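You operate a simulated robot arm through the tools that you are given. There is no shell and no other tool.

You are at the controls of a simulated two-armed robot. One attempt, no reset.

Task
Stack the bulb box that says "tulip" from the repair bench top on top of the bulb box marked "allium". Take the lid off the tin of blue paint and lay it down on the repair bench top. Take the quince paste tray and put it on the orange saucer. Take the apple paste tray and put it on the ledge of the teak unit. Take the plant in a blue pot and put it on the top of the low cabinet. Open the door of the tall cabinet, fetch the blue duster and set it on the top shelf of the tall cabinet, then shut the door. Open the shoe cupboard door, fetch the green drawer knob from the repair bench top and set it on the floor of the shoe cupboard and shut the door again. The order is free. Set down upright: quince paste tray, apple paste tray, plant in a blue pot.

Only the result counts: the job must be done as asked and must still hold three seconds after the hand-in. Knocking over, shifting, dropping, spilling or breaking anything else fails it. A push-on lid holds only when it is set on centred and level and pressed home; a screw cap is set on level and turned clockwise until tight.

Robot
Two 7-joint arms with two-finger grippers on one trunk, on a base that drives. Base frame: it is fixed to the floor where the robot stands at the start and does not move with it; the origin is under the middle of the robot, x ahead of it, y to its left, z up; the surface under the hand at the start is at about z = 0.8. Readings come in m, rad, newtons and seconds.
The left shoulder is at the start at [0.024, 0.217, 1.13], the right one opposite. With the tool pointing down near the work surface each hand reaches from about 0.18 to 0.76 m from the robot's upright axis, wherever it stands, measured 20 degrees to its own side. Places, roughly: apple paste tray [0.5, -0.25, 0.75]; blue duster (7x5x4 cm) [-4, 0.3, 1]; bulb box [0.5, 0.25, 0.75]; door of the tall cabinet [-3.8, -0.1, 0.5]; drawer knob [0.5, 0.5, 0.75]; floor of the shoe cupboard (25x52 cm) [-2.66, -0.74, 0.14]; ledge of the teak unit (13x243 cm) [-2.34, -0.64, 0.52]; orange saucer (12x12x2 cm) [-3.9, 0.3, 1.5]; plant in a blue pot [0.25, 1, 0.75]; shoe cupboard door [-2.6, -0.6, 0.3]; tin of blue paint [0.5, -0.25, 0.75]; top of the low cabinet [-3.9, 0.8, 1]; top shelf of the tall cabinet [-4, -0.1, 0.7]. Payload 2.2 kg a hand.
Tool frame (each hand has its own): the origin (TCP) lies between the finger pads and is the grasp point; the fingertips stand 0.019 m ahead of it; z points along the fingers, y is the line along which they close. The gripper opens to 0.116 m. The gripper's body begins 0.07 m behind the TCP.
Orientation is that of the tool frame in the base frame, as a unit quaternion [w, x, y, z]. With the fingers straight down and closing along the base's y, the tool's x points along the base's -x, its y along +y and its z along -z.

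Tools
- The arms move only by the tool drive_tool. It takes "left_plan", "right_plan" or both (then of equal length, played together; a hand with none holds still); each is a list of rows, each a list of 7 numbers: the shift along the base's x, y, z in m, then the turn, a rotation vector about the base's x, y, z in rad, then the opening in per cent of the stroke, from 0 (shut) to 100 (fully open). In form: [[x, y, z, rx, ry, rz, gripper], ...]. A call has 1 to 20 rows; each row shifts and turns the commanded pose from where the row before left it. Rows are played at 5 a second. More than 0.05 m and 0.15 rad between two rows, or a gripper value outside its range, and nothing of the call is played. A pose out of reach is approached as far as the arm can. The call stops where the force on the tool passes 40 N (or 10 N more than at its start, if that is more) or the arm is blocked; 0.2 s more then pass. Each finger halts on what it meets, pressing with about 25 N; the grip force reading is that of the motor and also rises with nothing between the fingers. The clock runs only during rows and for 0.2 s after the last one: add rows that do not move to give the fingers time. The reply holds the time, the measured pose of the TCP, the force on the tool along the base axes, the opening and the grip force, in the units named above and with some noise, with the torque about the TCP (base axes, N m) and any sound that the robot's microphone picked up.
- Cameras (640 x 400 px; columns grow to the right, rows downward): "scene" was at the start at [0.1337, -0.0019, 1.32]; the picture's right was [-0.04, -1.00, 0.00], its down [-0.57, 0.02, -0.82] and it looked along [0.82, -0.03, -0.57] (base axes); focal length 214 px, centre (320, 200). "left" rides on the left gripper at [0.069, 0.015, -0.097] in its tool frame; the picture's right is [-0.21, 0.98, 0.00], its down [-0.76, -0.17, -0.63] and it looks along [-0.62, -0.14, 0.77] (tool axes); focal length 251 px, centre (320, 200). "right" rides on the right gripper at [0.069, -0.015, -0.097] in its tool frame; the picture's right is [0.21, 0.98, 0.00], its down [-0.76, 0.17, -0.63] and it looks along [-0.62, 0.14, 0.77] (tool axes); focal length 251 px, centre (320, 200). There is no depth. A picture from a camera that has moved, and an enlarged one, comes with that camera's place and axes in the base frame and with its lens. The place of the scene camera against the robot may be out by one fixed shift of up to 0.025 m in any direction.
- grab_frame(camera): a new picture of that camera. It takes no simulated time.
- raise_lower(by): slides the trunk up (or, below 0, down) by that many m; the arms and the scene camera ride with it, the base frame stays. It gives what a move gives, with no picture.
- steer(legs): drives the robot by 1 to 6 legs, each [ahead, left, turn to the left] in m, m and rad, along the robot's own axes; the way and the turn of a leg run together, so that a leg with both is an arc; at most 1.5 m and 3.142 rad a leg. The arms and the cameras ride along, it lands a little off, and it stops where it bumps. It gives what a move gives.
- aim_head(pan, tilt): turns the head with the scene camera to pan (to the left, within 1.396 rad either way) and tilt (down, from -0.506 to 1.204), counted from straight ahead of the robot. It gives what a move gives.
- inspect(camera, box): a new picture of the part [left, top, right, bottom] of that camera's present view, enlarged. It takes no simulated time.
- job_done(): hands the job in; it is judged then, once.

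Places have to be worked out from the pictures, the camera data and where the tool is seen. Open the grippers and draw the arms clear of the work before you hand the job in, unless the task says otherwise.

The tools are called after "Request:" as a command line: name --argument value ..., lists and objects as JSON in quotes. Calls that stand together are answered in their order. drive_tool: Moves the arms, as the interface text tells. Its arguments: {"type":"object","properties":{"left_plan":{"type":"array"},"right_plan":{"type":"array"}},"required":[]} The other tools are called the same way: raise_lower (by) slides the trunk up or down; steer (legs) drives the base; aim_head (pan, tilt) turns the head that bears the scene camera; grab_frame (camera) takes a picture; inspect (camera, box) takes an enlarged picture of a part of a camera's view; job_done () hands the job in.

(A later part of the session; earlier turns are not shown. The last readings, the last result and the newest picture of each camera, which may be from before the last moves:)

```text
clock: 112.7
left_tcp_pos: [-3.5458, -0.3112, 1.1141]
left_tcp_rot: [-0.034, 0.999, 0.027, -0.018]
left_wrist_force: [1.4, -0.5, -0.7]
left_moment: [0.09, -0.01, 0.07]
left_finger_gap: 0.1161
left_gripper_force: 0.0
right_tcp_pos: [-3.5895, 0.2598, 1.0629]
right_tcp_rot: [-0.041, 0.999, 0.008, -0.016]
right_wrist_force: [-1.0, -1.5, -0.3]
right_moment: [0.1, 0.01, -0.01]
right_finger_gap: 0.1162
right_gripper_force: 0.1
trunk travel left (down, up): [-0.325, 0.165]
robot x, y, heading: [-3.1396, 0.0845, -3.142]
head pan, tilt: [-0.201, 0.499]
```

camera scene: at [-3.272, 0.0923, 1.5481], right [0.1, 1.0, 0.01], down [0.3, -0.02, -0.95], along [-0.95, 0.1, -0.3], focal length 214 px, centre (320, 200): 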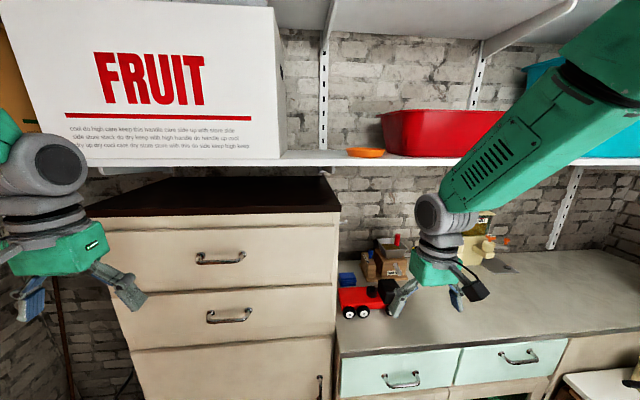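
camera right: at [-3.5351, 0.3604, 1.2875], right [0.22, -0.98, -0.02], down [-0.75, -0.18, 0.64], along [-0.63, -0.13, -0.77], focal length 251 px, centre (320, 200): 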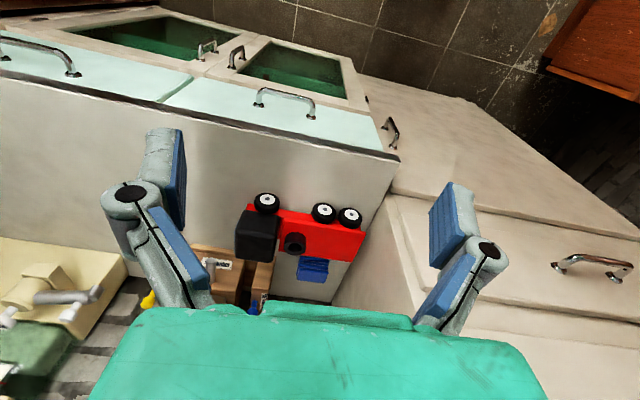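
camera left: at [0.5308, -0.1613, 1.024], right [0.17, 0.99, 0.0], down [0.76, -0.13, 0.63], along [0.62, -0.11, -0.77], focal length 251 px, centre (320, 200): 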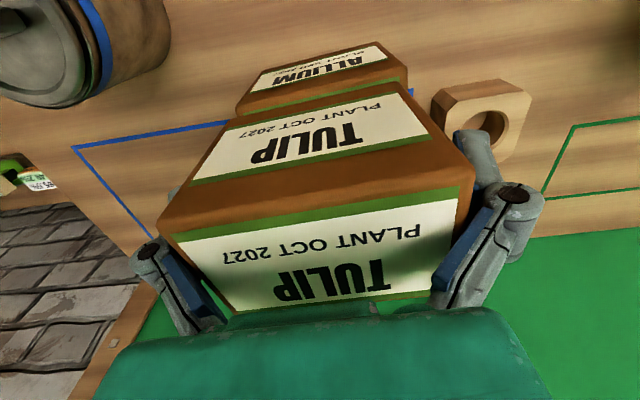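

The rocking is being driven by something; it began only when the heading came to ±π. I test this by turning 0.1 rad away from that wrap.

Request:
steer --legs '[[-0.05, 0, -0.1]]'

Request:
aim_head --pan -0.2 --tilt 0.5

Request:
aim_head --pan -0.2 --tilt 0.5

Request:
aim_head --pan -0.2 --tilt 0.5

Request:
aim_head --pan -0.2 --tilt 0.5

Request:
aim_head --pan -0.2 --tilt 0.5

```text
clock: 113.6
left_tcp_pos: [-3.5384, -0.2819, 1.1073]
left_tcp_rot: [-0.039, 0.999, -0.021, -0.015]
left_wrist_force: [-0.6, -0.9, 0.2]
left_moment: [0.1, -0.01, 0.0]
left_finger_gap: 0.1161
left_gripper_force: 0.0
right_tcp_pos: [-3.5256, 0.2907, 1.0615]
right_tcp_rot: [-0.047, 0.998, -0.042, -0.011]
right_wrist_force: [-1.2, -1.4, -0.5]
right_moment: [0.11, -0.06, -0.02]
right_finger_gap: 0.1161
right_gripper_force: 0.0
trunk travel left (down, up): [-0.325, 0.165]
robot x, y, heading: [-3.0902, 0.0813, 3.044]
head pan, tilt: [-0.201, 0.499]
```

```text
clock: 114.2
left_tcp_pos: [-3.5285, -0.2299, 1.128]
left_tcp_rot: [-0.017, 0.999, -0.025, -0.02]
left_wrist_force: [0.3, 1.8, 0.2]
left_moment: [-0.18, 0.0, -0.03]
left_finger_gap: 0.1161
left_gripper_force: 0.2
right_tcp_pos: [-3.516, 0.3422, 1.0561]
right_tcp_rot: [-0.026, 0.999, -0.044, -0.014]
right_wrist_force: [0.9, 1.2, 0.0]
right_moment: [-0.15, 0.04, -0.06]
right_finger_gap: 0.1162
right_gripper_force: 0.0
trunk travel left (down, up): [-0.325, 0.165]
robot x, y, heading: [-3.0921, 0.0885, 3.039]
head pan, tilt: [-0.201, 0.499]
```

```text
clock: 114.8
left_tcp_pos: [-3.5315, -0.2621, 1.1192]
left_tcp_rot: [-0.029, 0.999, -0.023, -0.019]
left_wrist_force: [0.0, 0.1, -0.2]
left_moment: [-0.01, 0.01, -0.02]
left_finger_gap: 0.1161
left_gripper_force: 0.1
right_tcp_pos: [-3.5186, 0.3109, 1.0613]
right_tcp_rot: [-0.038, 0.998, -0.042, -0.014]
right_wrist_force: [0.4, 0.2, -1.0]
right_moment: [-0.01, 0.02, 0.03]
right_finger_gap: 0.1161
right_gripper_force: 0.0
trunk travel left (down, up): [-0.325, 0.165]
robot x, y, heading: [-3.092, 0.0835, 3.04]
head pan, tilt: [-0.201, 0.499]
```

```text
clock: 115.4
left_tcp_pos: [-3.5337, -0.3013, 1.1072]
left_tcp_rot: [-0.045, 0.999, -0.02, -0.017]
left_wrist_force: [-0.3, -1.1, -0.8]
left_moment: [0.1, 0.03, 0.03]
left_finger_gap: 0.116
left_gripper_force: 0.1
right_tcp_pos: [-3.5224, 0.2721, 1.0663]
right_tcp_rot: [-0.054, 0.998, -0.04, -0.015]
right_wrist_force: [-0.8, -1.7, -0.2]
right_moment: [0.12, -0.04, -0.04]
right_finger_gap: 0.1158
right_gripper_force: 0.1
trunk travel left (down, up): [-0.325, 0.165]
robot x, y, heading: [-3.0953, 0.0751, 3.04]
head pan, tilt: [-0.201, 0.499]
```

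```text
clock: 116.0
left_tcp_pos: [-3.5269, -0.2347, 1.1273]
left_tcp_rot: [-0.018, 0.999, -0.023, -0.02]
left_wrist_force: [0.2, 0.3, 0.8]
left_moment: [-0.08, -0.03, 0.0]
left_finger_gap: 0.1159
left_gripper_force: 0.1
right_tcp_pos: [-3.5148, 0.3369, 1.0571]
right_tcp_rot: [-0.027, 0.999, -0.044, -0.014]
right_wrist_force: [0.9, 1.2, 0.3]
right_moment: [-0.12, -0.01, -0.02]
right_finger_gap: 0.1158
right_gripper_force: 0.0
trunk travel left (down, up): [-0.325, 0.165]
robot x, y, heading: [-3.0901, 0.0866, 3.041]
head pan, tilt: [-0.201, 0.499]
```

```text
clock: 116.6
left_tcp_pos: [-3.5278, -0.249, 1.122]
left_tcp_rot: [-0.024, 0.999, -0.023, -0.02]
left_wrist_force: [0.0, -0.1, -0.1]
left_moment: [-0.03, 0.03, 0.02]
left_finger_gap: 0.1158
left_gripper_force: 0.1
right_tcp_pos: [-3.5157, 0.3232, 1.0599]
right_tcp_rot: [-0.032, 0.998, -0.043, -0.014]
right_wrist_force: [0.6, -0.2, 0.3]
right_moment: [-0.06, 0.04, 0.02]
right_finger_gap: 0.116
right_gripper_force: 0.0
trunk travel left (down, up): [-0.325, 0.165]
robot x, y, heading: [-3.088, 0.0857, 3.043]
head pan, tilt: [-0.201, 0.499]
```

Still rocking, and the robot leans slightly left. I look around the robot for something it may be touching.

Request:
aim_head --pan -1.2 --tilt 0.5

Request:
grab_frame --camera "scene"

Request:
aim_head --pan -0.6 --tilt 1.1

Request:
grab_frame --camera "scene"

Request:
aim_head --pan 0.9 --tilt 0.9

Request:
grab_frame --camera "scene"

```text
clock: 117.8
left_tcp_pos: [-3.5311, -0.2655, 1.1166]
left_tcp_rot: [-0.031, 0.999, -0.022, -0.018]
left_wrist_force: [-0.5, 0.1, 0.2]
left_moment: [0.02, 0.01, -0.02]
left_finger_gap: 0.1158
left_gripper_force: 0.2
right_tcp_pos: [-3.5181, 0.3075, 1.0606]
right_tcp_rot: [-0.039, 0.998, -0.043, -0.014]
right_wrist_force: [0.0, 0.5, 0.1]
right_moment: [0.04, -0.01, -0.01]
right_finger_gap: 0.1162
right_gripper_force: 0.1
trunk travel left (down, up): [-0.325, 0.165]
robot x, y, heading: [-3.0917, 0.0825, 3.039]
head pan, tilt: [-1.201, 0.499]
```

```text
taken
camera scene: at [-3.1542, 0.1935, 1.3781], right [0.96, 0.27, 0.0], down [0.13, -0.48, -0.87], along [-0.23, 0.84, -0.49], focal length 214 px, centre (320, 200)
```

scene: 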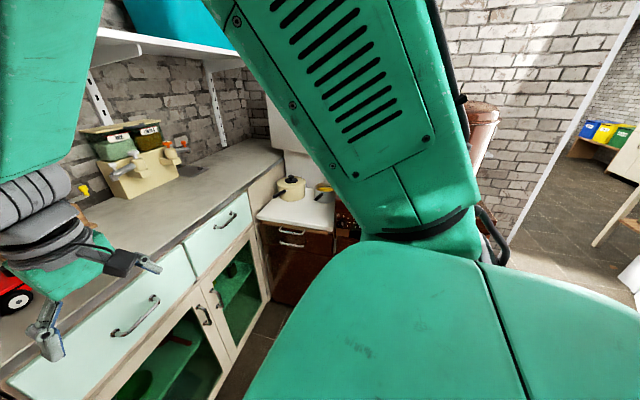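

```text
clock: 118.8
left_tcp_pos: [-3.5328, -0.2997, 1.1075]
left_tcp_rot: [-0.045, 0.999, -0.019, -0.018]
left_wrist_force: [0.8, -2.0, 0.2]
left_moment: [0.12, 0.02, -0.01]
left_finger_gap: 0.1159
left_gripper_force: 0.0
right_tcp_pos: [-3.5217, 0.2746, 1.0664]
right_tcp_rot: [-0.053, 0.998, -0.039, -0.015]
right_wrist_force: [-0.3, -2.0, -0.4]
right_moment: [0.11, -0.03, 0.06]
right_finger_gap: 0.1161
right_gripper_force: 0.0
trunk travel left (down, up): [-0.325, 0.165]
robot x, y, heading: [-3.0931, 0.0731, 3.04]
head pan, tilt: [-0.6, 1.1]
```

```text
taken
camera scene: at [-3.1822, 0.1012, 1.3325], right [0.64, 0.76, 0.01], down [0.68, -0.57, -0.46], along [-0.34, 0.31, -0.89], focal length 214 px, centre (320, 200)
```

scene: 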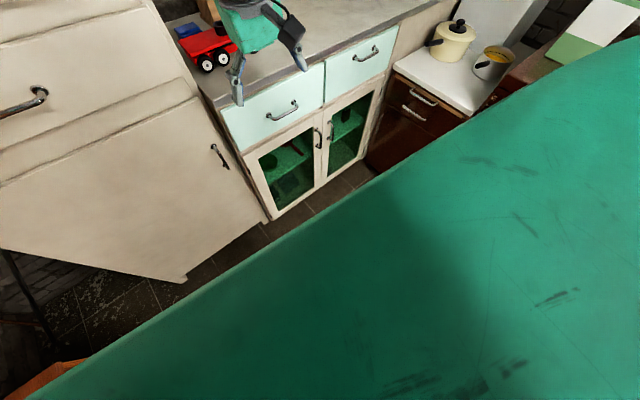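

```text
clock: 120.4
left_tcp_pos: [-3.5294, -0.248, 1.1221]
left_tcp_rot: [-0.024, 0.999, -0.022, -0.017]
left_wrist_force: [-0.7, 0.3, 0.4]
left_moment: [-0.05, -0.02, -0.02]
left_finger_gap: 0.1164
left_gripper_force: 0.2
right_tcp_pos: [-3.5171, 0.3237, 1.0577]
right_tcp_rot: [-0.032, 0.998, -0.043, -0.014]
right_wrist_force: [0.2, 0.2, 0.4]
right_moment: [-0.04, -0.01, -0.02]
right_finger_gap: 0.1158
right_gripper_force: 0.1
trunk travel left (down, up): [-0.325, 0.165]
robot x, y, heading: [-3.0906, 0.0815, 3.041]
head pan, tilt: [0.901, 0.901]
```

```text
taken
camera scene: at [-3.1821, 0.0705, 1.3469], right [-0.72, 0.7, -0.02], down [0.55, 0.54, -0.64], along [-0.43, -0.47, -0.77], focal length 214 px, centre (320, 200)
```

scene: 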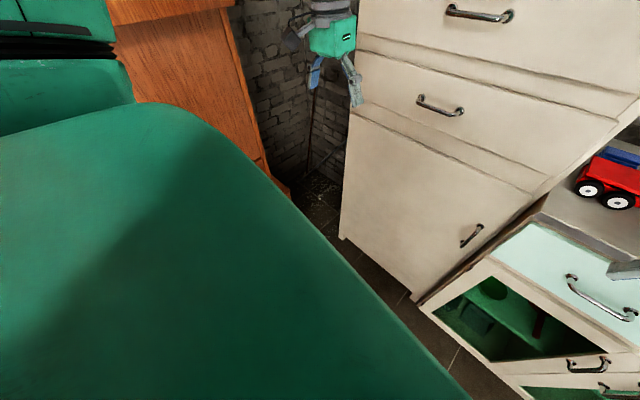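

I try lowering the trunk well down to change the resonance and let the rocking die.

Request:
raise_lower --by -0.3

Request:
aim_head --pan 0.0 --tilt 0.3

Request:
aim_head --pan 0.0 --tilt 0.3

Request:
aim_head --pan 0.0 --tilt 0.3

Request:
aim_head --pan 0.0 --tilt 0.3

Request:
aim_head --pan 0.0 --tilt 0.3

Request:
aim_head --pan 0.0 --tilt 0.3

Request:
aim_head --pan 0.0 --tilt 0.3

```text
clock: 123.4
left_tcp_pos: [-3.5289, -0.2483, 0.8254]
left_tcp_rot: [-0.023, 0.999, -0.023, -0.021]
left_wrist_force: [-0.2, 1.8, 0.3]
left_moment: [-0.14, -0.01, -0.01]
left_finger_gap: 0.116
left_gripper_force: 0.0
right_tcp_pos: [-3.5162, 0.3239, 0.7596]
right_tcp_rot: [-0.031, 0.998, -0.045, -0.014]
right_wrist_force: [0.5, 0.9, 0.5]
right_moment: [-0.11, 0.01, 0.01]
right_finger_gap: 0.1156
right_gripper_force: 0.0
trunk travel left (down, up): [-0.025, 0.465]
robot x, y, heading: [-3.0924, 0.0864, 3.04]
head pan, tilt: [0.901, 0.901]
```

```text
clock: 124.6
left_tcp_pos: [-3.5321, -0.2837, 0.8112]
left_tcp_rot: [-0.041, 0.999, -0.02, -0.018]
left_wrist_force: [-0.7, -1.4, -0.9]
left_moment: [0.1, 0.01, 0.02]
left_finger_gap: 0.1161
left_gripper_force: 0.1
right_tcp_pos: [-3.5203, 0.2893, 0.7643]
right_tcp_rot: [-0.049, 0.998, -0.04, -0.014]
right_wrist_force: [0.2, -1.5, -0.2]
right_moment: [0.1, 0.03, 0.0]
right_finger_gap: 0.116
right_gripper_force: 0.0
trunk travel left (down, up): [-0.025, 0.465]
robot x, y, heading: [-3.0921, 0.0759, 3.044]
head pan, tilt: [0.0, 0.3]
```

```text
clock: 125.2
left_tcp_pos: [-3.5296, -0.2506, 0.8226]
left_tcp_rot: [-0.025, 0.999, -0.023, -0.019]
left_wrist_force: [0.4, 0.4, 0.3]
left_moment: [-0.05, 0.02, 0.01]
left_finger_gap: 0.1159
left_gripper_force: 0.0
right_tcp_pos: [-3.5156, 0.3214, 0.7585]
right_tcp_rot: [-0.033, 0.998, -0.044, -0.014]
right_wrist_force: [0.3, 1.0, 0.4]
right_moment: [-0.11, 0.03, 0.03]
right_finger_gap: 0.116
right_gripper_force: 0.1
trunk travel left (down, up): [-0.025, 0.465]
robot x, y, heading: [-3.0933, 0.0833, 3.043]
head pan, tilt: [0.0, 0.3]
```

```text
clock: 125.8
left_tcp_pos: [-3.5291, -0.2451, 0.8254]
left_tcp_rot: [-0.021, 0.999, -0.024, -0.02]
left_wrist_force: [-1.1, 1.8, -0.3]
left_moment: [-0.09, -0.04, 0.01]
left_finger_gap: 0.116
left_gripper_force: 0.0
right_tcp_pos: [-3.5151, 0.3268, 0.7582]
right_tcp_rot: [-0.03, 0.998, -0.044, -0.015]
right_wrist_force: [0.2, 1.0, -0.6]
right_moment: [-0.09, 0.02, 0.01]
right_finger_gap: 0.1159
right_gripper_force: 0.0
trunk travel left (down, up): [-0.025, 0.465]
robot x, y, heading: [-3.0926, 0.0844, 3.041]
head pan, tilt: [0.0, 0.3]
```

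```text
clock: 126.4
left_tcp_pos: [-3.5304, -0.2686, 0.8165]
left_tcp_rot: [-0.032, 0.999, -0.021, -0.019]
left_wrist_force: [-0.1, -0.3, -0.2]
left_moment: [-0.03, 0.01, 0.0]
left_finger_gap: 0.1159
left_gripper_force: 0.1
right_tcp_pos: [-3.5178, 0.3038, 0.7629]
right_tcp_rot: [-0.041, 0.998, -0.042, -0.014]
right_wrist_force: [-1.0, 0.6, -0.5]
right_moment: [-0.02, 0.02, -0.01]
right_finger_gap: 0.1163
right_gripper_force: 0.0
trunk travel left (down, up): [-0.025, 0.465]
robot x, y, heading: [-3.0922, 0.079, 3.038]
head pan, tilt: [0.0, 0.3]
```

```text
clock: 127.0
left_tcp_pos: [-3.532, -0.279, 0.8126]
left_tcp_rot: [-0.037, 0.999, -0.021, -0.018]
left_wrist_force: [0.0, 0.2, 0.0]
left_moment: [0.06, 0.04, 0.03]
left_finger_gap: 0.1158
left_gripper_force: 0.0
right_tcp_pos: [-3.5213, 0.294, 0.7643]
right_tcp_rot: [-0.046, 0.998, -0.041, -0.014]
right_wrist_force: [0.0, -0.3, 0.1]
right_moment: [0.05, 0.05, 0.01]
right_finger_gap: 0.1159
right_gripper_force: 0.1
trunk travel left (down, up): [-0.025, 0.465]
robot x, y, heading: [-3.0923, 0.0824, 3.045]
head pan, tilt: [0.0, 0.3]
```

```text
clock: 127.6
left_tcp_pos: [-3.5308, -0.2636, 0.8179]
left_tcp_rot: [-0.032, 0.999, -0.022, -0.018]
left_wrist_force: [-0.3, 0.1, -0.9]
left_moment: [-0.02, -0.01, 0.01]
left_finger_gap: 0.1162
left_gripper_force: 0.1
right_tcp_pos: [-3.5179, 0.3079, 0.7614]
right_tcp_rot: [-0.04, 0.998, -0.042, -0.015]
right_wrist_force: [0.0, -0.5, 0.3]
right_moment: [0.01, 0.01, -0.05]
right_finger_gap: 0.1164
right_gripper_force: 0.0
trunk travel left (down, up): [-0.025, 0.465]
robot x, y, heading: [-3.093, 0.0876, 3.044]
head pan, tilt: [0.0, 0.3]
```

```text
clock: 128.2
left_tcp_pos: [-3.5292, -0.2524, 0.8217]
left_tcp_rot: [-0.026, 0.999, -0.023, -0.02]
left_wrist_force: [0.0, 0.5, -0.4]
left_moment: [-0.02, -0.05, 0.07]
left_finger_gap: 0.1161
left_gripper_force: 0.1
right_tcp_pos: [-3.5169, 0.3187, 0.7606]
right_tcp_rot: [-0.035, 0.998, -0.044, -0.014]
right_wrist_force: [-0.5, 0.7, -0.5]
right_moment: [-0.02, 0.01, 0.01]
right_finger_gap: 0.1159
right_gripper_force: 0.1
trunk travel left (down, up): [-0.025, 0.465]
robot x, y, heading: [-3.0902, 0.0873, 3.045]
head pan, tilt: [0.0, 0.3]
```

With the trunk low the rocking damps. I back off slightly and check whether the lean disappears.

Request:
steer --legs '[[-0.2, 0, 0]]'

Request:
aim_head --pan 0.0 --tilt 0.3

Request:
aim_head --pan 0.0 --tilt 0.3

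Request:
aim_head --pan 0.0 --tilt 0.3

Request:
aim_head --pan 0.0 --tilt 0.3

Request:
grab_frame --camera "scene"

```text
clock: 129.8
left_tcp_pos: [-3.3321, -0.2786, 0.8213]
left_tcp_rot: [-0.028, 0.999, -0.021, -0.019]
left_wrist_force: [0.0, 0.1, 0.2]
left_moment: [-0.03, 0.01, 0.03]
left_finger_gap: 0.116
left_gripper_force: 0.1
right_tcp_pos: [-3.3208, 0.2942, 0.7607]
right_tcp_rot: [-0.037, 0.998, -0.041, -0.014]
right_wrist_force: [0.3, -1.2, 0.4]
right_moment: [-0.03, 0.0, 0.05]
right_finger_gap: 0.1159
right_gripper_force: 0.0
trunk travel left (down, up): [-0.025, 0.465]
robot x, y, heading: [-2.8967, 0.0628, 3.045]
head pan, tilt: [0.0, 0.3]
```

```text
clock: 130.4
left_tcp_pos: [-3.3313, -0.2797, 0.8212]
left_tcp_rot: [-0.029, 0.999, -0.022, -0.02]
left_wrist_force: [-1.0, -0.6, -0.3]
left_moment: [-0.04, -0.03, -0.01]
left_finger_gap: 0.1158
left_gripper_force: 0.0
right_tcp_pos: [-3.3212, 0.2937, 0.7629]
right_tcp_rot: [-0.038, 0.998, -0.042, -0.015]
right_wrist_force: [-0.2, 0.3, -0.1]
right_moment: [-0.02, 0.02, 0.0]
right_finger_gap: 0.1161
right_gripper_force: 0.0
trunk travel left (down, up): [-0.025, 0.465]
robot x, y, heading: [-2.8966, 0.0673, 3.046]
head pan, tilt: [0.0, 0.3]
```

```text
clock: 131.0
left_tcp_pos: [-3.3331, -0.2841, 0.8188]
left_tcp_rot: [-0.031, 0.999, -0.022, -0.02]
left_wrist_force: [0.6, -0.6, -0.2]
left_moment: [-0.01, -0.03, -0.01]
left_finger_gap: 0.116
left_gripper_force: 0.0
right_tcp_pos: [-3.3202, 0.2879, 0.7632]
right_tcp_rot: [-0.04, 0.998, -0.042, -0.016]
right_wrist_force: [0.2, 0.2, -0.1]
right_moment: [0.01, 0.0, 0.01]
right_finger_gap: 0.1159
right_gripper_force: 0.2
trunk travel left (down, up): [-0.025, 0.465]
robot x, y, heading: [-2.8949, 0.0676, 3.046]
head pan, tilt: [0.0, 0.3]
```

```text
clock: 131.6
left_tcp_pos: [-3.3315, -0.2838, 0.8189]
left_tcp_rot: [-0.033, 0.999, -0.022, -0.02]
left_wrist_force: [-0.2, -0.9, 0.4]
left_moment: [-0.03, 0.01, 0.0]
left_finger_gap: 0.116
left_gripper_force: 0.0
right_tcp_pos: [-3.3209, 0.2887, 0.7633]
right_tcp_rot: [-0.04, 0.998, -0.042, -0.016]
right_wrist_force: [-1.0, -0.4, -0.4]
right_moment: [0.03, 0.01, 0.0]
right_finger_gap: 0.116
right_gripper_force: 0.1
trunk travel left (down, up): [-0.025, 0.465]
robot x, y, heading: [-2.8994, 0.064, 3.042]
head pan, tilt: [0.0, 0.3]
```

```text
clock: 132.2
left_tcp_pos: [-3.3313, -0.2828, 0.8186]
left_tcp_rot: [-0.031, 0.999, -0.021, -0.021]
left_wrist_force: [0.6, -0.3, -0.4]
left_moment: [0.0, -0.01, 0.04]
left_finger_gap: 0.1158
left_gripper_force: 0.1
right_tcp_pos: [-3.3216, 0.2896, 0.7627]
right_tcp_rot: [-0.039, 0.998, -0.041, -0.016]
right_wrist_force: [0.5, 0.2, 0.0]
right_moment: [0.01, -0.01, 0.01]
right_finger_gap: 0.116
right_gripper_force: 0.1
trunk travel left (down, up): [-0.025, 0.465]
robot x, y, heading: [-2.892, 0.0636, 3.042]
head pan, tilt: [0.0, 0.3]
```

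```text
taken
camera scene: at [-3.0278, 0.076, 1.0981], right [0.1, 1.0, 0.0], down [0.3, -0.03, -0.95], along [-0.95, 0.09, -0.3], focal length 214 px, centre (320, 200)
```

scene: 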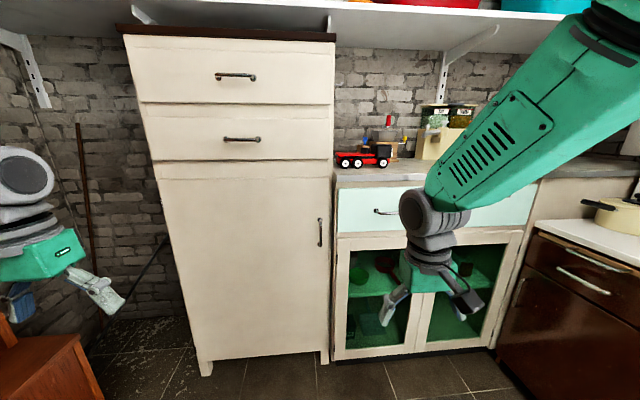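

Everything is steady now; the residual tilt is only in the hand poses. I'll open the tall cabinet door with the right hand: first I turn that hand to point horizontally at the cabinet while moving it forward.

Request:
drive_tool --right_plan '[[-0.02, 0, 0, -0.078, 0, 0, 100], [-0.02, 0, 0, 0, 0, 0.082, 100], [-0.02, 0, 0.0, 0, 0.143, 0, 100], [-0.015, 0, 0.0, 0, 0.143, 0, 100], [-0.015, 0, 0.0, 0, 0.143, 0, 100], [-0.015, 0, 0.0, 0, 0.143, 0, 100], [-0.015, 0, 0.0, 0, 0.143, 0, 100], [-0.015, 0, 0.0, 0, 0.143, 0, 100], [-0.015, 0, 0.0, 0, 0.143, 0, 100], [-0.015, 0, 0.0, 0, 0.143, 0, 100], [-0.015, 0, 0.0, 0, 0.143, 0, 100], [-0.015, 0, 0.0, 0, 0.143, 0, 100], [-0.015, 0, 0.0, 0, 0.14, 0, 100], [0, 0, 0, 0, 0, 0, 100]]'

Request:
grab_frame --camera "scene"

Request:
grab_frame --camera "right"

```text
clock: 135.2
left_tcp_pos: [-3.3318, -0.2809, 0.8191]
left_tcp_rot: [-0.031, 0.999, -0.022, -0.02]
left_wrist_force: [0.3, 0.7, 0.3]
left_moment: [-0.01, 0.02, -0.01]
left_finger_gap: 0.1158
left_gripper_force: 0.1
right_tcp_pos: [-3.5305, 0.2898, 0.7622]
right_tcp_rot: [0.0, -0.697, 0.001, 0.717]
right_wrist_force: [-0.5, -0.4, 0.4]
right_moment: [0.02, 0.02, 0.01]
right_finger_gap: 0.116
right_gripper_force: 0.0
trunk travel left (down, up): [-0.025, 0.465]
robot x, y, heading: [-2.8937, 0.0678, 3.044]
head pan, tilt: [0.0, 0.3]
```

```text
taken
camera scene: at [-3.0282, 0.0761, 1.0981], right [0.1, 1.0, 0.0], down [0.3, -0.03, -0.95], along [-0.95, 0.09, -0.3], focal length 214 px, centre (320, 200)
```

scene: 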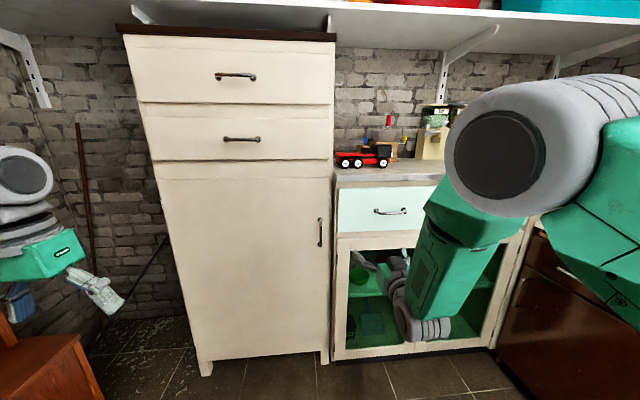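

```text
taken
camera right: at [-3.4366, 0.3049, 0.6907], right [-0.01, -0.98, -0.21], down [0.65, -0.16, 0.74], along [-0.76, -0.14, 0.64], focal length 251 px, centre (320, 200)
```

right: 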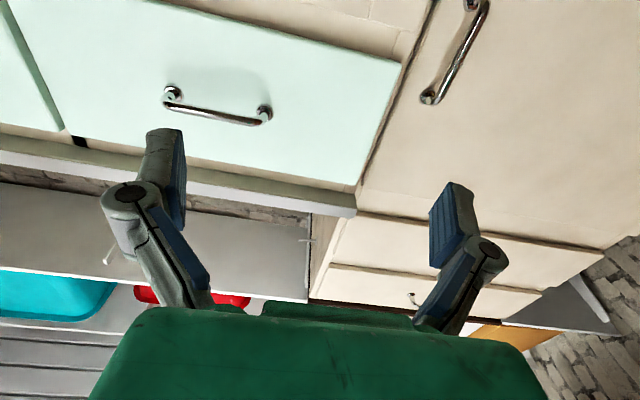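

The hand is level and points at the cabinet. From its camera the door handle bar is at y≈0.145, z 0.67–0.77. I line the hand up and drive 0.2 m forward.

Request:
drive_tool --right_plan '[[0.02, -0.04, -0.01, 0, 0, 0, 60], [0.02, -0.04, -0.01, 0, 0, 0, 60], [0.02, -0.04, -0.01, 0, 0, 0, 60], [0.02, -0.04, -0.01, 0, 0, 0, 60], [0, 0, 0, 0, 0, 0, 60]]'

Request:
steer --legs '[[0.2, 0, 0]]'

Request:
aim_head --pan 0.0 --tilt 0.4

Request:
aim_head --pan 0.0 --tilt 0.4

Request:
grab_frame --camera "scene"

Request:
grab_frame --camera "right"

```text
clock: 136.4
left_tcp_pos: [-3.3317, -0.2828, 0.8199]
left_tcp_rot: [-0.032, 0.999, -0.021, -0.021]
left_wrist_force: [0.3, -0.5, 0.1]
left_moment: [-0.01, 0.02, -0.01]
left_finger_gap: 0.1158
left_gripper_force: 0.1
right_tcp_pos: [-3.4529, 0.1403, 0.7194]
right_tcp_rot: [0.004, -0.701, 0.011, 0.713]
right_wrist_force: [-0.1, -0.4, -0.7]
right_moment: [-0.01, 0.01, 0.02]
right_finger_gap: 0.0696
right_gripper_force: 0.0
trunk travel left (down, up): [-0.025, 0.465]
robot x, y, heading: [-2.898, 0.0649, 3.045]
head pan, tilt: [0.0, 0.3]
```

```text
clock: 138.0
left_tcp_pos: [-3.5354, -0.2614, 0.8192]
left_tcp_rot: [-0.031, 0.999, -0.024, -0.019]
left_wrist_force: [0.1, 0.7, -0.3]
left_moment: [-0.04, -0.06, -0.02]
left_finger_gap: 0.116
left_gripper_force: 0.0
right_tcp_pos: [-3.6554, 0.1624, 0.7234]
right_tcp_rot: [0.003, -0.7, 0.013, 0.714]
right_wrist_force: [-0.5, -1.0, 0.5]
right_moment: [-0.02, -0.01, -0.01]
right_finger_gap: 0.0698
right_gripper_force: 0.2
trunk travel left (down, up): [-0.025, 0.465]
robot x, y, heading: [-3.1015, 0.0844, 3.036]
head pan, tilt: [0.0, 0.3]
```

```text
clock: 138.7
left_tcp_pos: [-3.5322, -0.2591, 0.8204]
left_tcp_rot: [-0.03, 0.999, -0.023, -0.021]
left_wrist_force: [0.7, 0.4, -0.6]
left_moment: [0.01, 0.04, 0.01]
left_finger_gap: 0.1162
left_gripper_force: 0.1
right_tcp_pos: [-3.654, 0.165, 0.7248]
right_tcp_rot: [0.003, -0.698, 0.015, 0.716]
right_wrist_force: [-0.1, 0.1, 0.0]
right_moment: [0.01, 0.01, 0.01]
right_finger_gap: 0.0697
right_gripper_force: 0.1
trunk travel left (down, up): [-0.025, 0.465]
robot x, y, heading: [-3.098, 0.0851, 3.038]
head pan, tilt: [0.0, 0.4]
```

```text
clock: 139.3
left_tcp_pos: [-3.5323, -0.2585, 0.8213]
left_tcp_rot: [-0.031, 0.999, -0.024, -0.022]
left_wrist_force: [0.0, 0.1, 0.0]
left_moment: [0.0, 0.01, -0.03]
left_finger_gap: 0.1158
left_gripper_force: 0.0
right_tcp_pos: [-3.6544, 0.1635, 0.7252]
right_tcp_rot: [0.004, -0.698, 0.016, 0.716]
right_wrist_force: [0.3, 0.1, 0.2]
right_moment: [0.03, -0.02, -0.04]
right_finger_gap: 0.0696
right_gripper_force: 0.1
trunk travel left (down, up): [-0.025, 0.465]
robot x, y, heading: [-3.095, 0.0846, 3.037]
head pan, tilt: [0.0, 0.4]
```

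```text
taken
camera scene: at [-3.228, 0.0962, 1.0888], right [0.1, 0.99, 0.0], down [0.39, -0.04, -0.92], along [-0.91, 0.1, -0.39], focal length 214 px, centre (320, 200)
```

scene: 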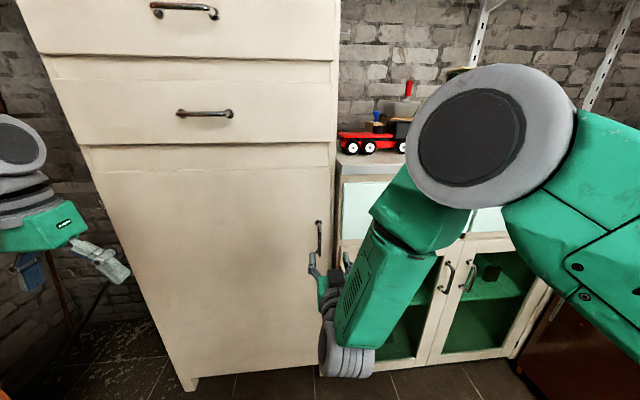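

```text
taken
camera right: at [-3.5594, 0.176, 0.6541], right [-0.03, -0.98, -0.2], down [0.65, -0.17, 0.74], along [-0.76, -0.1, 0.64], focal length 251 px, centre (320, 200)
```

right: 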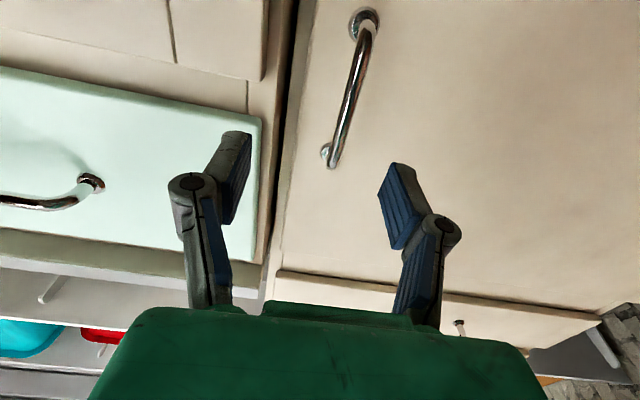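

The handle bar is at y≈0.148, z 0.67–0.78. I centre on it and approach in x until the bar is between the pads.

Request:
drive_tool --right_plan '[[0, -0.015, 0, 0, 0, 0, 60], [-0.03, 0, 0, 0, 0, 0, 60], [-0.03, 0, 0, 0, 0, 0, 60], [-0.025, 0, 0, 0, 0, 0, 60], [-0.015, 0, 0, 0, 0, 0, 60], [0, 0, 0, 0, 0, 0, 60]]'

Request:
grab_frame --camera "right"

```text
clock: 140.8
left_tcp_pos: [-3.5301, -0.259, 0.821]
left_tcp_rot: [-0.03, 0.999, -0.025, -0.021]
left_wrist_force: [-0.7, -0.6, 0.6]
left_moment: [0.0, 0.01, -0.02]
left_finger_gap: 0.1159
left_gripper_force: 0.0
right_tcp_pos: [-3.7507, 0.1434, 0.7204]
right_tcp_rot: [0.0, -0.699, 0.01, 0.715]
right_wrist_force: [10.7, 1.3, 2.9]
right_moment: [0.11, -0.02, -0.19]
right_finger_gap: 0.0745
right_gripper_force: 1.4
trunk travel left (down, up): [-0.025, 0.465]
robot x, y, heading: [-3.0948, 0.084, 3.039]
head pan, tilt: [0.0, 0.4]
stopped in row 6 (right hand): the force on the tool passed its limit at 61 N (the readings are from after the stop); the commanded pose is now the measured one
```

```text
taken
camera right: at [-3.655, 0.1565, 0.6494], right [-0.02, -0.98, -0.2], down [0.65, -0.17, 0.75], along [-0.76, -0.12, 0.64], focal length 251 px, centre (320, 200)
```

right: 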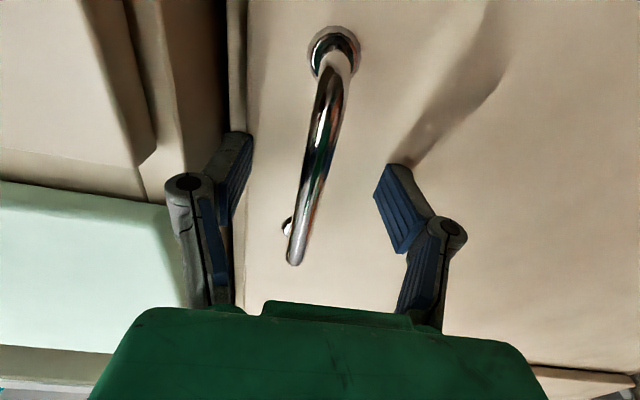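

The tips touched the door face (x≈-3.77); the bar is between the fingers. I back off 5 mm and close.

Request:
drive_tool --right_plan '[[0.006, 0, 0, 0, 0, 0, 60], [0, 0, 0, 0, 0, 0, 20], [0, 0, 0, 0, 0, 0, 0], [0, 0, 0, 0, 0, 0, 0], [0, 0, 0, 0, 0, 0, 0]]'

Request:
grab_frame --camera "right"

```text
clock: 142.0
left_tcp_pos: [-3.53, -0.2596, 0.8205]
left_tcp_rot: [-0.03, 0.999, -0.025, -0.021]
left_wrist_force: [0.8, 0.0, 0.4]
left_moment: [-0.02, -0.01, -0.02]
left_finger_gap: 0.116
left_gripper_force: 0.1
right_tcp_pos: [-3.7447, 0.1474, 0.7211]
right_tcp_rot: [0.001, -0.7, 0.012, 0.714]
right_wrist_force: [0.0, 9.6, -1.1]
right_moment: [0.1, 0.0, 0.05]
right_finger_gap: 0.0
right_gripper_force: 25.5
trunk travel left (down, up): [-0.025, 0.465]
robot x, y, heading: [-3.0941, 0.0839, 3.037]
head pan, tilt: [0.0, 0.4]
```

```text
taken
camera right: at [-3.6505, 0.1593, 0.6492], right [-0.02, -0.98, -0.2], down [0.65, -0.17, 0.75], along [-0.76, -0.11, 0.64], focal length 251 px, centre (320, 200)
```

right: 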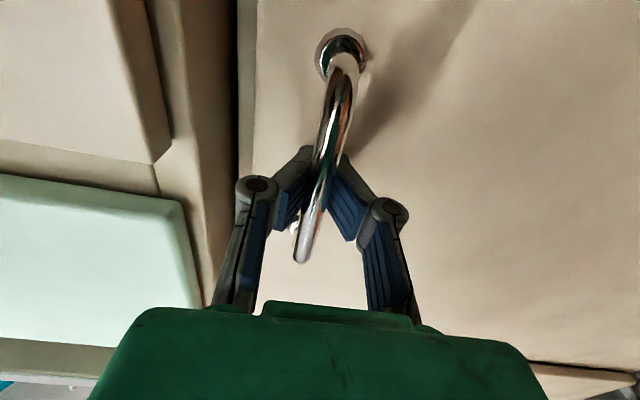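

The fingertips have closed around and behind the bar, caging it (side force ≈10 N). I pull gently along the door's arc.

Request:
drive_tool --right_plan '[[0.027, -0.002, 0, 0, 0, -0.05, 0], [0.027, -0.004, 0, 0, 0, -0.05, 0], [0.027, -0.005, 0, 0, 0, -0.05, 0], [0.027, -0.006, 0, 0, 0, -0.05, 0], [0, 0, 0, 0, 0, 0, 0]]'

Request:
grab_frame --camera "right"

Request:
grab_frame --camera "scene"

```text
clock: 143.2
left_tcp_pos: [-3.5307, -0.257, 0.8206]
left_tcp_rot: [-0.03, 0.999, -0.025, -0.02]
left_wrist_force: [0.2, 0.9, -0.2]
left_moment: [-0.02, -0.02, 0.02]
left_finger_gap: 0.1161
left_gripper_force: 0.1
right_tcp_pos: [-3.6369, 0.1308, 0.7194]
right_tcp_rot: [0.074, -0.697, 0.085, 0.708]
right_wrist_force: [3.4, 11.9, -8.2]
right_moment: [0.13, 0.0, 0.18]
right_finger_gap: 0.0061
right_gripper_force: 28.6
trunk travel left (down, up): [-0.025, 0.465]
robot x, y, heading: [-3.0973, 0.0827, 3.038]
head pan, tilt: [0.0, 0.4]
```

```text
taken
camera right: at [-3.5426, 0.1232, 0.6491], right [-0.22, -0.96, -0.2], down [0.59, -0.29, 0.75], along [-0.77, 0.05, 0.63], focal length 251 px, centre (320, 200)
```

right: 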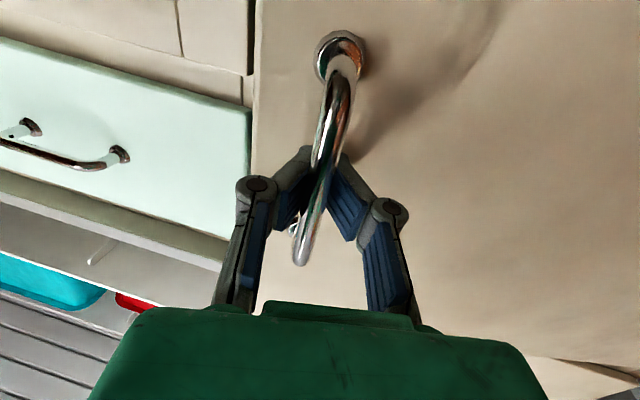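

```text
taken
camera scene: at [-3.2274, 0.0991, 1.0886], right [0.1, 0.99, 0.0], down [0.39, -0.04, -0.92], along [-0.91, 0.1, -0.39], focal length 214 px, centre (320, 200)
```

scene: 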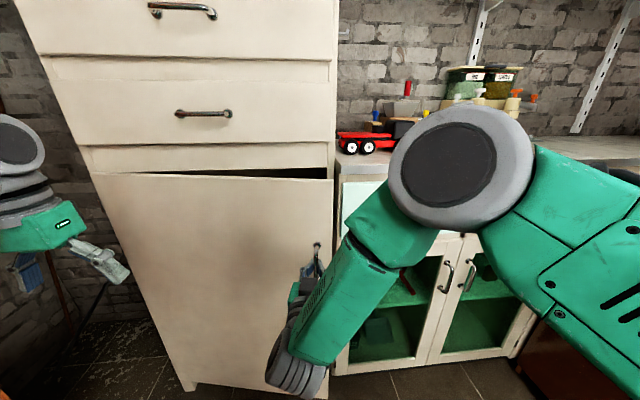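

The door is swinging open (≈0.2 rad). The left arm is better placed for the rest, so I release with the right hand, back it away, and then reposition.

Request:
drive_tool --right_plan '[[0, 0, 0, 0, 0, 0, 60], [0, 0, 0, 0, 0, 0, 60], [0, 0, 0, 0, 0, 0, 60], [0.03, -0.006, 0, 0, 0, 0, 60], [0.03, -0.006, 0, 0, 0, 0, 60], [0.03, 0.02, 0, 0, 0, 0, 60], [0.02, 0.03, 0, 0, 0, 0, 60], [0, 0.04, 0, 0, 0, 0, 60], [0, 0.04, 0, 0, 0, 0, 60]]'

Request:
grab_frame --camera "scene"

```text
clock: 145.2
left_tcp_pos: [-3.5306, -0.2571, 0.821]
left_tcp_rot: [-0.03, 0.999, -0.025, -0.021]
left_wrist_force: [-0.1, 0.7, 0.4]
left_moment: [-0.03, 0.03, 0.0]
left_finger_gap: 0.1159
left_gripper_force: 0.1
right_tcp_pos: [-3.5287, 0.242, 0.7237]
right_tcp_rot: [0.07, -0.695, 0.08, 0.711]
right_wrist_force: [0.4, 0.0, -0.6]
right_moment: [0.02, 0.02, 0.0]
right_finger_gap: 0.0697
right_gripper_force: 0.0
trunk travel left (down, up): [-0.025, 0.465]
robot x, y, heading: [-3.0943, 0.0843, 3.04]
head pan, tilt: [0.0, 0.4]
```

```text
taken
camera scene: at [-3.2267, 0.0979, 1.0888], right [0.1, 0.99, 0.0], down [0.39, -0.04, -0.92], along [-0.92, 0.1, -0.39], focal length 214 px, centre (320, 200)
```

scene: 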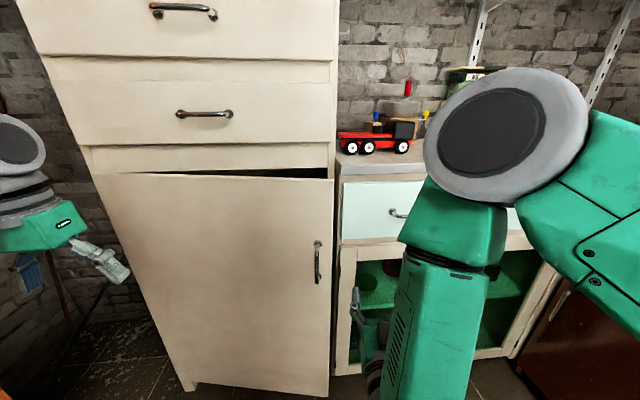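

The door stays ajar. I back the robot to about (-2.85, 0.15) and turn square, to use the left hand on the handle.

Request:
steer --legs '[[-0.236, -0.09, 0.1]]'

Request:
drive_tool --left_plan '[[-0.02, 0.01, 0, -0.06, 0, 0, 100], [-0.02, 0.01, 0, 0, 0, 0, 100], [-0.015, 0.01, -0.008, 0, 0.143, 0, 100], [-0.015, 0.01, -0.008, 0, 0.143, 0, 100], [-0.015, 0.01, -0.008, 0, 0.143, 0, 100], [-0.015, 0.01, -0.008, 0, 0.143, 0, 100], [-0.015, 0.01, -0.008, 0, 0.143, 0, 100], [-0.015, 0.01, -0.008, 0, 0.143, 0, 100], [-0.015, 0.01, -0.008, 0, 0.143, 0, 100], [-0.015, 0.01, -0.008, 0, 0.143, 0, 100], [-0.015, 0.01, -0.008, 0, 0.143, 0, 80], [-0.015, 0.01, -0.008, 0, 0.143, 0, 60], [-0.015, 0.01, -0.008, 0, 0.14, 0, 60], [0, 0, 0, 0, 0, 0, 60]]'

Request:
grab_frame --camera "scene"

Request:
grab_frame --camera "left"

```text
clock: 147.0
left_tcp_pos: [-3.2558, -0.2285, 0.8192]
left_tcp_rot: [-0.031, 0.999, 0.026, -0.024]
left_wrist_force: [0.8, 0.8, -0.4]
left_moment: [0.0, 0.03, -0.03]
left_finger_gap: 0.116
left_gripper_force: 0.0
right_tcp_pos: [-3.3016, 0.2687, 0.7248]
right_tcp_rot: [0.037, -0.698, 0.043, 0.714]
right_wrist_force: [0.8, -1.0, 1.8]
right_moment: [-0.01, -0.02, -0.04]
right_finger_gap: 0.0695
right_gripper_force: 0.1
trunk travel left (down, up): [-0.025, 0.465]
robot x, y, heading: [-2.8605, 0.1565, 3.137]
head pan, tilt: [0.0, 0.4]
```

```text
clock: 150.0
left_tcp_pos: [-3.4575, -0.0932, 0.7336]
left_tcp_rot: [0.017, -0.689, -0.019, 0.724]
left_wrist_force: [-0.2, 0.1, -0.1]
left_moment: [0.02, 0.01, 0.0]
left_finger_gap: 0.0694
left_gripper_force: 0.1
right_tcp_pos: [-3.3016, 0.2728, 0.7254]
right_tcp_rot: [0.035, -0.697, 0.045, 0.715]
right_wrist_force: [0.4, -0.5, 0.0]
right_moment: [-0.03, -0.04, -0.01]
right_finger_gap: 0.0698
right_gripper_force: 0.1
trunk travel left (down, up): [-0.025, 0.465]
robot x, y, heading: [-2.8574, 0.1581, 3.142]
head pan, tilt: [0.0, 0.4]
```

```text
taken
camera scene: at [-2.9901, 0.1598, 1.0888], right [0.0, 1.0, 0.0], down [0.39, 0.0, -0.92], along [-0.92, 0.0, -0.39], focal length 214 px, centre (320, 200)
```

scene: 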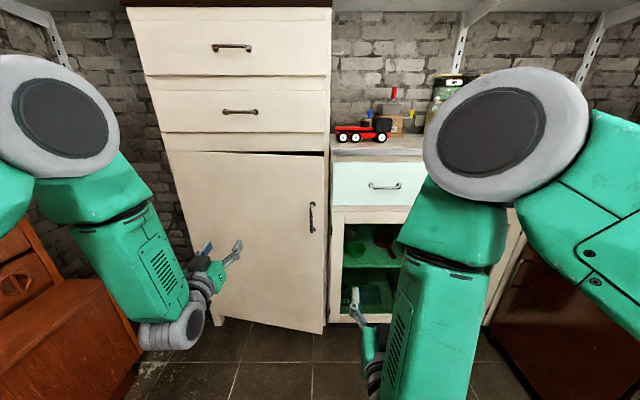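

```text
taken
camera left: at [-3.3655, -0.1039, 0.66], right [0.01, -0.99, 0.16], down [0.67, 0.13, 0.73], along [-0.74, 0.1, 0.66], focal length 251 px, centre (320, 200)
```

left: 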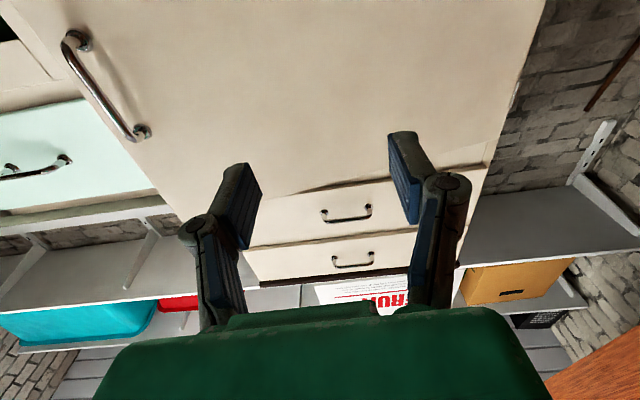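

The ajar handle bar measures ≈(-3.64, 0.14). I bring the left hand in front of it, yawed by -0.2 to face the door squarely.

Request:
drive_tool --left_plan '[[-0.014, 0.04, -0.002, 0, 0, -0.04, 60], [-0.014, 0.04, -0.002, 0, 0, -0.04, 60], [-0.014, 0.04, -0.002, 0, 0, -0.04, 60], [-0.014, 0.04, -0.002, 0, 0, -0.04, 60], [-0.014, 0.04, -0.002, 0, 0, -0.04, 60], [0, 0.013, 0, 0, 0, 0, 60], [0, 0, 0, 0, 0, 0, 60]]'

Request:
grab_frame --camera "left"

Request:
grab_frame --camera "scene"

```text
clock: 151.6
left_tcp_pos: [-3.5288, 0.1205, 0.7249]
left_tcp_rot: [0.089, -0.688, 0.051, 0.718]
left_wrist_force: [-0.2, 0.0, -0.7]
left_moment: [0.0, 0.0, 0.04]
left_finger_gap: 0.0696
left_gripper_force: 0.1
right_tcp_pos: [-3.3012, 0.275, 0.7238]
right_tcp_rot: [0.035, -0.698, 0.045, 0.714]
right_wrist_force: [0.7, -0.2, -0.1]
right_moment: [-0.03, 0.02, 0.02]
right_finger_gap: 0.0694
right_gripper_force: 0.2
trunk travel left (down, up): [-0.025, 0.465]
robot x, y, heading: [-2.857, 0.1611, 3.138]
head pan, tilt: [0.0, 0.4]
```

```text
taken
camera left: at [-3.4415, 0.0914, 0.6501], right [-0.18, -0.97, 0.16], down [0.68, -0.01, 0.73], along [-0.71, 0.25, 0.66], focal length 251 px, centre (320, 200)
```

left: 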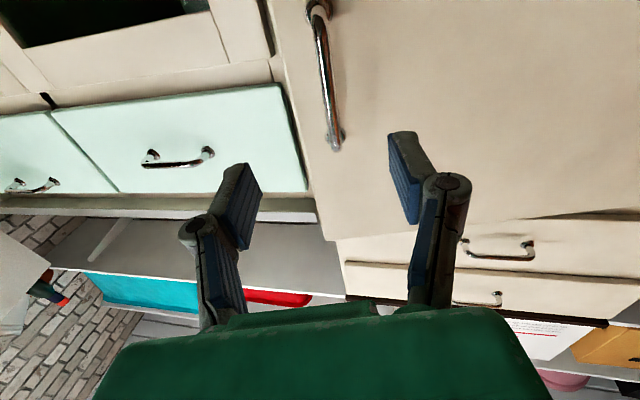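

```text
taken
camera scene: at [-2.9905, 0.1611, 1.0887], right [0.0, 1.0, 0.0], down [0.39, 0.0, -0.92], along [-0.92, 0.0, -0.39], focal length 214 px, centre (320, 200)
```

scene: 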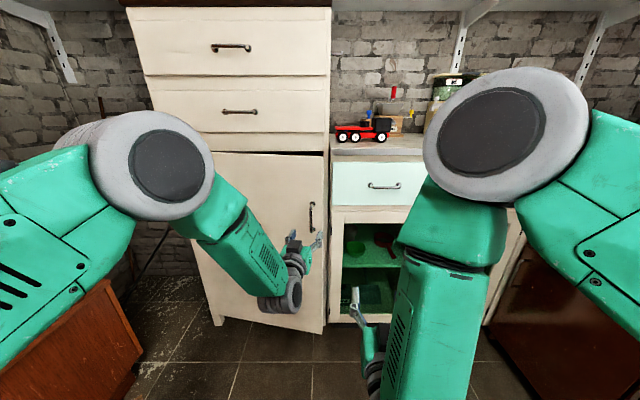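

The bar is centred between the fingers. I advance and close to cage it.

Request:
drive_tool --left_plan '[[-0.03, 0.006, 0, 0, 0, 0, 60], [-0.03, 0.006, 0, 0, 0, 0, 60], [-0.03, 0.006, 0, 0, 0, 0, 60], [-0.02, 0.003, 0, 0, 0, 0, 60], [0, 0, 0, 0, 0, 0, 60]]'

Request:
grab_frame --camera "left"

```text
clock: 152.8
left_tcp_pos: [-3.64, 0.1416, 0.7236]
left_tcp_rot: [0.089, -0.688, 0.049, 0.719]
left_wrist_force: [0.0, 0.1, 0.1]
left_moment: [-0.02, -0.01, 0.0]
left_finger_gap: 0.0694
left_gripper_force: 0.1
right_tcp_pos: [-3.3016, 0.2725, 0.725]
right_tcp_rot: [0.035, -0.698, 0.045, 0.714]
right_wrist_force: [0.3, -0.1, 0.1]
right_moment: [0.03, 0.01, 0.0]
right_finger_gap: 0.0695
right_gripper_force: 0.0
trunk travel left (down, up): [-0.025, 0.465]
robot x, y, heading: [-2.8588, 0.1572, 3.139]
head pan, tilt: [0.0, 0.4]
```

```text
taken
camera left: at [-3.5519, 0.1119, 0.6499], right [-0.18, -0.97, 0.16], down [0.68, -0.01, 0.73], along [-0.71, 0.25, 0.66], focal length 251 px, centre (320, 200)
```

left: 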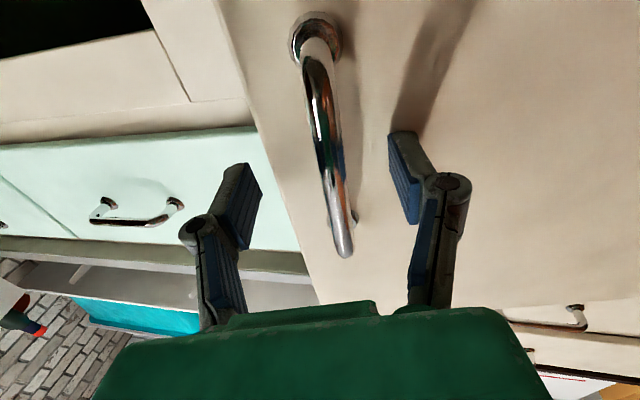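

Closing around the bar, then pulling along the arc in steps.

Request:
drive_tool --left_plan '[[0, 0, 0, 0, 0, 0, 20], [0, 0, 0, 0, 0, 0, 0], [0, 0, 0, 0, 0, 0, 0], [0.0322, -0.0088, 0, 0, 0, -0.06, 0], [0.0316, -0.0107, 0, 0, 0, -0.06, 0], [0.031, -0.0126, 0, 0, 0, -0.06, 0], [0.0301, -0.0144, 0, 0, 0, -0.06, 0], [0.0293, -0.0162, 0, 0, 0, -0.06, 0], [0.0282, -0.0179, 0, 0, 0, -0.06, 0], [0, 0, 0, 0, 0, 0, 0]]'

Request:
grab_frame --camera "left"

Request:
grab_frame --camera "scene"

```text
clock: 155.2
left_tcp_pos: [-3.4564, 0.0522, 0.7268]
left_tcp_rot: [0.204, -0.671, 0.169, 0.693]
left_wrist_force: [-17.8, -24.9, -8.9]
left_moment: [-0.46, 0.04, -0.27]
left_finger_gap: 0.0061
left_gripper_force: 25.2
right_tcp_pos: [-3.2997, 0.2766, 0.725]
right_tcp_rot: [0.032, -0.697, 0.046, 0.715]
right_wrist_force: [0.1, 0.2, 0.3]
right_moment: [-0.01, -0.04, 0.01]
right_finger_gap: 0.0697
right_gripper_force: 0.0
trunk travel left (down, up): [-0.025, 0.465]
robot x, y, heading: [-2.8572, 0.1592, 3.141]
head pan, tilt: [0.0, 0.4]
stopped in row 10 (left hand): the force on the tool passed its limit at 40 N (the readings are from after the stop); the commanded pose is now the measured one
```

```text
taken
camera left: at [-3.3828, -0.0063, 0.6535], right [-0.49, -0.85, 0.17], down [0.64, -0.22, 0.73], along [-0.59, 0.47, 0.66], focal length 251 px, centre (320, 200)
```

left: 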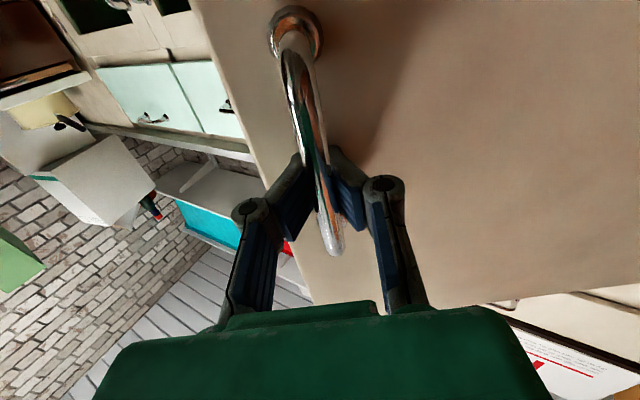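

```text
taken
camera scene: at [-2.9932, 0.1558, 1.0883], right [0.0, 1.0, 0.0], down [0.4, 0.0, -0.92], along [-0.92, 0.0, -0.4], focal length 214 px, centre (320, 200)
```

scene: 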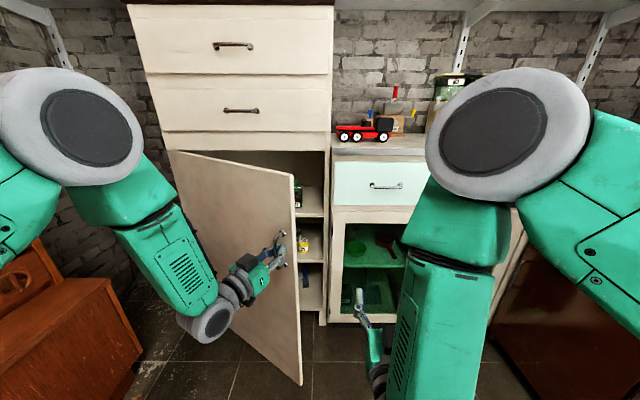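

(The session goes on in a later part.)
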